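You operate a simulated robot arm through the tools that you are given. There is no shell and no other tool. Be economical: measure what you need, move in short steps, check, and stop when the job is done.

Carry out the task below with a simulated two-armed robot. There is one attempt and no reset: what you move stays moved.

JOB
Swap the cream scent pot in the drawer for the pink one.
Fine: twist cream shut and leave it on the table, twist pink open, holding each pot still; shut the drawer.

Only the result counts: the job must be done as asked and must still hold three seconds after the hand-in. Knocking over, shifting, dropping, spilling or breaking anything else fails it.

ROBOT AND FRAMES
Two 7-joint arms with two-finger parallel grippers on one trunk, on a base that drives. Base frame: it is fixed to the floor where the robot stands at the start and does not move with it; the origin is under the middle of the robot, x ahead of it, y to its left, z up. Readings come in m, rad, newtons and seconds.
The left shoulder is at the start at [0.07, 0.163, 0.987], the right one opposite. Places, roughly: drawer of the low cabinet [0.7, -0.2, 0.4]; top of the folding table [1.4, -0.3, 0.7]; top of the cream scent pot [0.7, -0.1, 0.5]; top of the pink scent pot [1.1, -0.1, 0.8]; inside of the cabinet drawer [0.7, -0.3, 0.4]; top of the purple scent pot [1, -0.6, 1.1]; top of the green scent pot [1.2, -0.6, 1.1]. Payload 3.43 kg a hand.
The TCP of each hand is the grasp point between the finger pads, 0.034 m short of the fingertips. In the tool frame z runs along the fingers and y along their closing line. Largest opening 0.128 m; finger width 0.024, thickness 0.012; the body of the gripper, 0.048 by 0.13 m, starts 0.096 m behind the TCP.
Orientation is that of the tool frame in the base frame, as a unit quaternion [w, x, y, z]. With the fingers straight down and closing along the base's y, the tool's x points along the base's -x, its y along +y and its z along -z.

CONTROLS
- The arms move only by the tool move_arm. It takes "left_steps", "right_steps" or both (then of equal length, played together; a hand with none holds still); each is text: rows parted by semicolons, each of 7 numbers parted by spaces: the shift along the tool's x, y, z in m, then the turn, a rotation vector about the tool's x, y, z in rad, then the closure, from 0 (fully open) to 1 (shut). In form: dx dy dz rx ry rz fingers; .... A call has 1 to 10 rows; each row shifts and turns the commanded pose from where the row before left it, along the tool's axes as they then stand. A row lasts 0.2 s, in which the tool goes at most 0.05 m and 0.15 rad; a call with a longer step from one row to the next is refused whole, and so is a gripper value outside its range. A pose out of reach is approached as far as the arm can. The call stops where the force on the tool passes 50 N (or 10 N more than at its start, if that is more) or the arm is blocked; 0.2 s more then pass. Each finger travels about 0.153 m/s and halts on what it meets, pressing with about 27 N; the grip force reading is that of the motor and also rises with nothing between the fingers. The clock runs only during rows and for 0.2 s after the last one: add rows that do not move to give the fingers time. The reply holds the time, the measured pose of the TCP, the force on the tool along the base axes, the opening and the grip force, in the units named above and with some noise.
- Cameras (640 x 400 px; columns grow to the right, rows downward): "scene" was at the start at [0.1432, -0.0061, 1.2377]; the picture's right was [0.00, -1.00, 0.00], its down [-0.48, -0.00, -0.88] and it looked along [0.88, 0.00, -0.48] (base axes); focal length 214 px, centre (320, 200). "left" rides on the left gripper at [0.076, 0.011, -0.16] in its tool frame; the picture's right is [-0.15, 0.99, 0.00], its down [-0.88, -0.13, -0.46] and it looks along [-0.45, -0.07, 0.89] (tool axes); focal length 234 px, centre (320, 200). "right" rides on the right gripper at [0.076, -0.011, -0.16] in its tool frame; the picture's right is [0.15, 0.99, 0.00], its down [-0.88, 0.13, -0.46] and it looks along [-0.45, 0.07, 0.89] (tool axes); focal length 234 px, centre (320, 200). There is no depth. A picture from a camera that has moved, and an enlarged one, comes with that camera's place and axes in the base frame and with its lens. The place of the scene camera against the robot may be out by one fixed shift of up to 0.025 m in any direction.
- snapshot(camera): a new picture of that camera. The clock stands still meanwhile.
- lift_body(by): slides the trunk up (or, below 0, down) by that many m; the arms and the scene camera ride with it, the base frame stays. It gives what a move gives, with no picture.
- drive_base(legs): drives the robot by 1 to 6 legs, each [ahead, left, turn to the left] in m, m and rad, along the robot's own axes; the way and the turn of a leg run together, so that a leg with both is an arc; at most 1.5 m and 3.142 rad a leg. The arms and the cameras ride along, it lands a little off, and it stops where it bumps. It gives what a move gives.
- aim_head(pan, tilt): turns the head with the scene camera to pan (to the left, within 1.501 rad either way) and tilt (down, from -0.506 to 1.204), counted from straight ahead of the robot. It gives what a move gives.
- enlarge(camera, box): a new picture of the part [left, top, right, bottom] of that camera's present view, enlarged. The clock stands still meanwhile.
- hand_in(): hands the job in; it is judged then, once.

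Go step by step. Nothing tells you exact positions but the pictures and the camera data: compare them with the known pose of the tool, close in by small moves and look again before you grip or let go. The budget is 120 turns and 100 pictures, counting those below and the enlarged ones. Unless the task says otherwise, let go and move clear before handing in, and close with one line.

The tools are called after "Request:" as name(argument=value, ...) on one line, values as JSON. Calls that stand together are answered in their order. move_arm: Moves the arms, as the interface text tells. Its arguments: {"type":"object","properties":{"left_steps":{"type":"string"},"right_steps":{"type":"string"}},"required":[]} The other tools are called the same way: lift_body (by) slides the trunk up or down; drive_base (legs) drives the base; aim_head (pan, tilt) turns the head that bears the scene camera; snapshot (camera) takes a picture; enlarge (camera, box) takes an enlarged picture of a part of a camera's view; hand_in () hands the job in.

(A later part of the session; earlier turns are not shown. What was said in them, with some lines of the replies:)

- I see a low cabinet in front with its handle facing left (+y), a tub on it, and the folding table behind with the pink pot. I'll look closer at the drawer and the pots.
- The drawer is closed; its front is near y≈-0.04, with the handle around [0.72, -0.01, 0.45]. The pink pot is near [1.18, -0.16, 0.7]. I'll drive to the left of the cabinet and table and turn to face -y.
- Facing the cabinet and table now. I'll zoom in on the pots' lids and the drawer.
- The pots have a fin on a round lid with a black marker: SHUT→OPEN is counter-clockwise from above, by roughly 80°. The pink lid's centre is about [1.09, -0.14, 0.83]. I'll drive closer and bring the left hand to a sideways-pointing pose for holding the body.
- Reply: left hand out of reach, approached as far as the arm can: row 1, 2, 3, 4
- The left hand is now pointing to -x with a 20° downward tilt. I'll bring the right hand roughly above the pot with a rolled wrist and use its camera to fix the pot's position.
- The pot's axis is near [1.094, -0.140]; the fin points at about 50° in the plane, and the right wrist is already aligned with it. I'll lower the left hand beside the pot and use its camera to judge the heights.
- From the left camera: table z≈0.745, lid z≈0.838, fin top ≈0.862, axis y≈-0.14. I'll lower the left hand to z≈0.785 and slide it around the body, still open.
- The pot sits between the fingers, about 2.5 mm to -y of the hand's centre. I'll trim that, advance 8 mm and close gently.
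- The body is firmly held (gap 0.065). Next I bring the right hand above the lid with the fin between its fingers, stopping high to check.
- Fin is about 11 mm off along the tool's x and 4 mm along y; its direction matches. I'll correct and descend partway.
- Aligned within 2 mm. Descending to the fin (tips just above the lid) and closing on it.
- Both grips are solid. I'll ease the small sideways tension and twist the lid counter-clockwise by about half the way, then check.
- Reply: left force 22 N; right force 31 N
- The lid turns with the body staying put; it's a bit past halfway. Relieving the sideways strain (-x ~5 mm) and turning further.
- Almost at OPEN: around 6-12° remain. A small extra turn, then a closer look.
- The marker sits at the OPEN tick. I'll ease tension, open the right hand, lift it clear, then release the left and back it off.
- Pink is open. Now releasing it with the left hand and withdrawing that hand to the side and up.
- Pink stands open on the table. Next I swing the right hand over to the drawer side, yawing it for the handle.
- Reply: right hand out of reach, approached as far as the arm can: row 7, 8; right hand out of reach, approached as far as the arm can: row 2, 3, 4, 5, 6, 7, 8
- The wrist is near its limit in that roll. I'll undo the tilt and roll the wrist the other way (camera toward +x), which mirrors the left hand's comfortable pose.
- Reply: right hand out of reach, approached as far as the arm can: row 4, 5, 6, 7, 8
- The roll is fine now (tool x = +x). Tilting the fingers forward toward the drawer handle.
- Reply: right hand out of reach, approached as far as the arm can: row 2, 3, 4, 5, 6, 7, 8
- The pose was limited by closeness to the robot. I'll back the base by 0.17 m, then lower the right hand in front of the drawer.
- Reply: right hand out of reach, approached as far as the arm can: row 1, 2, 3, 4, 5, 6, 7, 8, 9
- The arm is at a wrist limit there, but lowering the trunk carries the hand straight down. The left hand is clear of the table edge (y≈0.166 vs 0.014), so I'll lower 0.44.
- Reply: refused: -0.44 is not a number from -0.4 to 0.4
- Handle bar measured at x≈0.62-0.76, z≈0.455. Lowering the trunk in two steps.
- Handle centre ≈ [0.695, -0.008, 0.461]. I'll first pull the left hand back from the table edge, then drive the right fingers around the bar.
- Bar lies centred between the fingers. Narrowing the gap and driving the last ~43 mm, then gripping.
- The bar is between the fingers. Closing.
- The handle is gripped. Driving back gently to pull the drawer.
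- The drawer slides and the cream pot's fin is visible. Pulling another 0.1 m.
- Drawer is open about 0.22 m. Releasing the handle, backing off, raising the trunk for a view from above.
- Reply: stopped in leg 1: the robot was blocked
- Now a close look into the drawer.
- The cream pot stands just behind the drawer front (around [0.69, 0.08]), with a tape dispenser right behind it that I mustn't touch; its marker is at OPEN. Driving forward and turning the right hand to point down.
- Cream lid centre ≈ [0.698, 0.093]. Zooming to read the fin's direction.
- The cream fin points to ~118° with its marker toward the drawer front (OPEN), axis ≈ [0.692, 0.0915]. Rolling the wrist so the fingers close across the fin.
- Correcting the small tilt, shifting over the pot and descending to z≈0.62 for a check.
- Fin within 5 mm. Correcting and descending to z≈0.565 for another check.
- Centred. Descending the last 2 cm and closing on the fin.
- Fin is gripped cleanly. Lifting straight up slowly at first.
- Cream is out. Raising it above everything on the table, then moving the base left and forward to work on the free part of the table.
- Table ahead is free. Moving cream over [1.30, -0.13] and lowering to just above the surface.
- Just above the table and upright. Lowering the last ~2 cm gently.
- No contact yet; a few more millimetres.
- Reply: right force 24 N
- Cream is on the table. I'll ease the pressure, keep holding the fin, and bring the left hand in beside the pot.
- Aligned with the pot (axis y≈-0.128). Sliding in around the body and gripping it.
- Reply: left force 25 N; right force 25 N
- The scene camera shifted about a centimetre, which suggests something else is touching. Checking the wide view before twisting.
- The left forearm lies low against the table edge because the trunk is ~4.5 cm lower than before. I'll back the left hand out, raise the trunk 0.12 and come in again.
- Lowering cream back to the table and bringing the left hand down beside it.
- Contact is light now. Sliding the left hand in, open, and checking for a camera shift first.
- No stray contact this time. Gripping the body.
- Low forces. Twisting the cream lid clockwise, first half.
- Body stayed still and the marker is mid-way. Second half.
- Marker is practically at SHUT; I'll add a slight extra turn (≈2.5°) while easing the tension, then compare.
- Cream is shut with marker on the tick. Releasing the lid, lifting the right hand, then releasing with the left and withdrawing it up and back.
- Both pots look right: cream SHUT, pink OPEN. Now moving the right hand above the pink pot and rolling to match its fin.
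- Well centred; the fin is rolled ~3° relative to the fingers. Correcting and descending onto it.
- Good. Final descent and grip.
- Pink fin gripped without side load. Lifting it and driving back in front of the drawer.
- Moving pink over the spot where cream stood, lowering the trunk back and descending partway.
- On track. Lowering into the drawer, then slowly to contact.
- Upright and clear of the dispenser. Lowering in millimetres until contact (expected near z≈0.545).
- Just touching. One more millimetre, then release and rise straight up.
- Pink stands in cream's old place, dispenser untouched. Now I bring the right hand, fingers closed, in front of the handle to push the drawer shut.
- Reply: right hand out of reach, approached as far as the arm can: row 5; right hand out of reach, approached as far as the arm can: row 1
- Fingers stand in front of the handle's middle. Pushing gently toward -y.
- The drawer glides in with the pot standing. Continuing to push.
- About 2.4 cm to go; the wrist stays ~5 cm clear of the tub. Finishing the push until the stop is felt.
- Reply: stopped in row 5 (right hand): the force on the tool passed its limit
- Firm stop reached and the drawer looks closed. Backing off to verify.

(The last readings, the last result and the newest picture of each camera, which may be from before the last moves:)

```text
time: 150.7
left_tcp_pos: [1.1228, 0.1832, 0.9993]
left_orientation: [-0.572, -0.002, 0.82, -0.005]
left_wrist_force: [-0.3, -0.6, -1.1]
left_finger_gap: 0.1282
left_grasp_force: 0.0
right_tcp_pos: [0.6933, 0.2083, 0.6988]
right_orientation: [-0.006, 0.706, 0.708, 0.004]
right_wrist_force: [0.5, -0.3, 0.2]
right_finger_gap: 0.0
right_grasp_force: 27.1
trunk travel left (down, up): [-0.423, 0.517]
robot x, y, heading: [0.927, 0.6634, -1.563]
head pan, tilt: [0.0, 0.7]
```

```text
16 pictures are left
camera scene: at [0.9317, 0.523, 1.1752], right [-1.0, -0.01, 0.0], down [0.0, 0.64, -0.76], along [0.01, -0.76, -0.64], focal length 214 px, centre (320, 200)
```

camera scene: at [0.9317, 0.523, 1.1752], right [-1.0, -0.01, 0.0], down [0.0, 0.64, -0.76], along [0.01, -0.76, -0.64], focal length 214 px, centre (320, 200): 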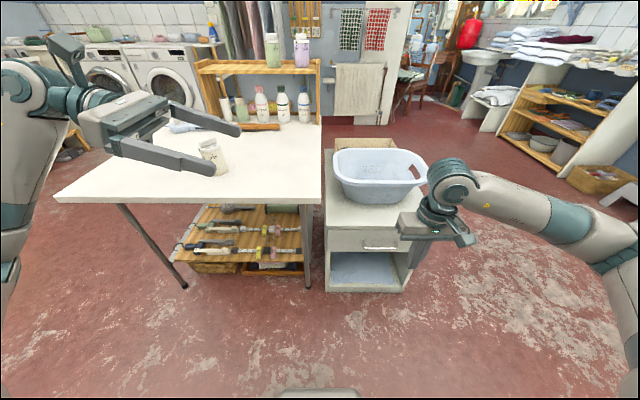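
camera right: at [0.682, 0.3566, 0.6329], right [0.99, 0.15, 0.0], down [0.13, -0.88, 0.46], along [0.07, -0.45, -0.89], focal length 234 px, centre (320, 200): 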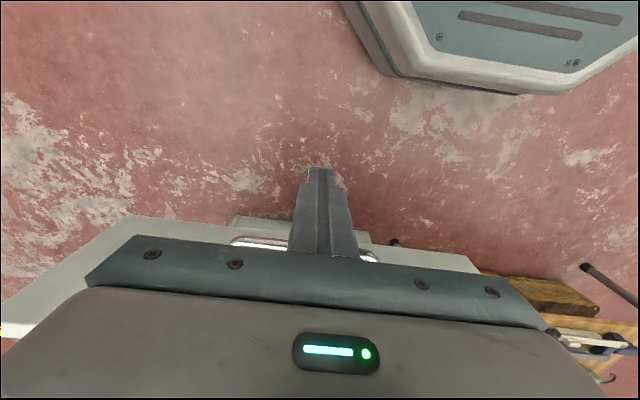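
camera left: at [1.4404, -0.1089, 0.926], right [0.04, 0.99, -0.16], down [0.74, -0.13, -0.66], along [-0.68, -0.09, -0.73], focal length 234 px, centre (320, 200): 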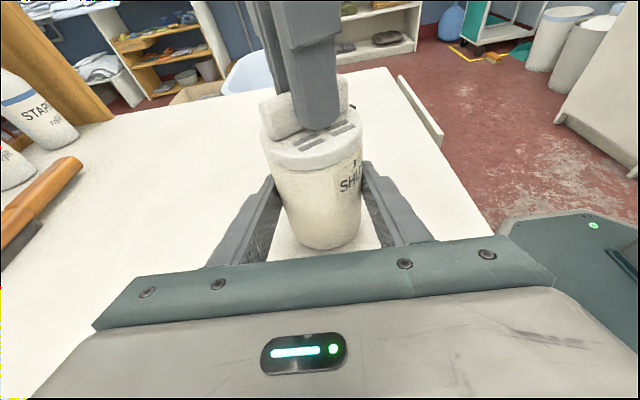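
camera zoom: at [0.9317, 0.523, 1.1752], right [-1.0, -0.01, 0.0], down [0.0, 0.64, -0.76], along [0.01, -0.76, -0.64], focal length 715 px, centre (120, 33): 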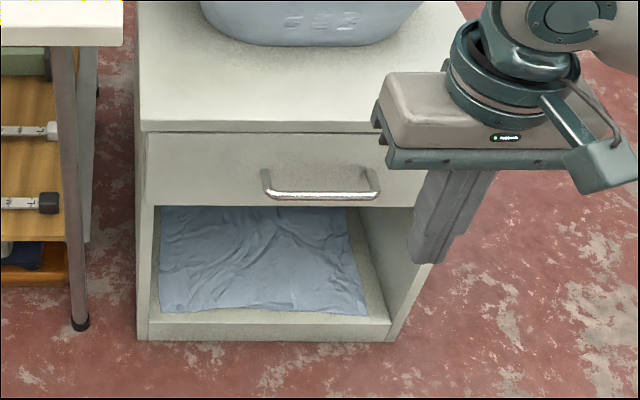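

The drawer is back at its original closed position. One last check on cream.

Request:
enlarge(camera="left", box=[0, 0, 640, 400])

Request:
enlarge(camera="scene", box=[180, 120, 260, 190])

```text
1.00 times, centred on (320, 200) of left
camera zoom: at [1.2472, 0.1948, 1.1257], right [0.04, 0.99, -0.14], down [0.73, -0.13, -0.67], along [-0.68, -0.08, -0.73], focal length 234 px, centre (320, 200)
```

zoom: 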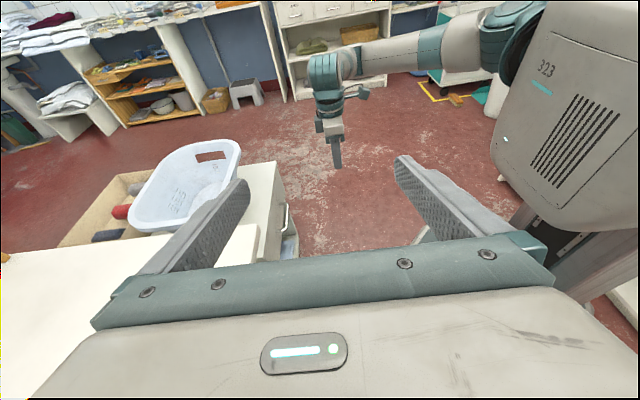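

```text
5.71 times, centred on (220, 155) of scene
camera zoom: at [0.9317, 0.523, 1.1752], right [-1.0, -0.01, 0.0], down [0.0, 0.64, -0.76], along [0.01, -0.76, -0.64], focal length 1226 px, centre (891, 457)
```

zoom: 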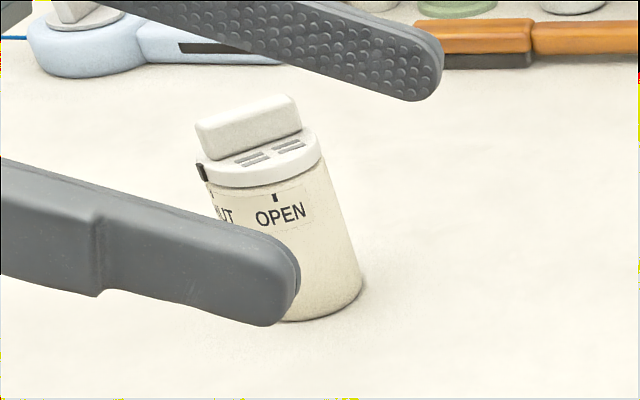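

Cream stands shut on the table, pink is open in the shut drawer, and both hands are empty and clear. I'm handing in.

Request:
hand_in()

```text
The job is handed in.
```

I swapped the pots: the cream one is twisted shut and standing on the table, and the pink one is twisted open inside the closed drawer.
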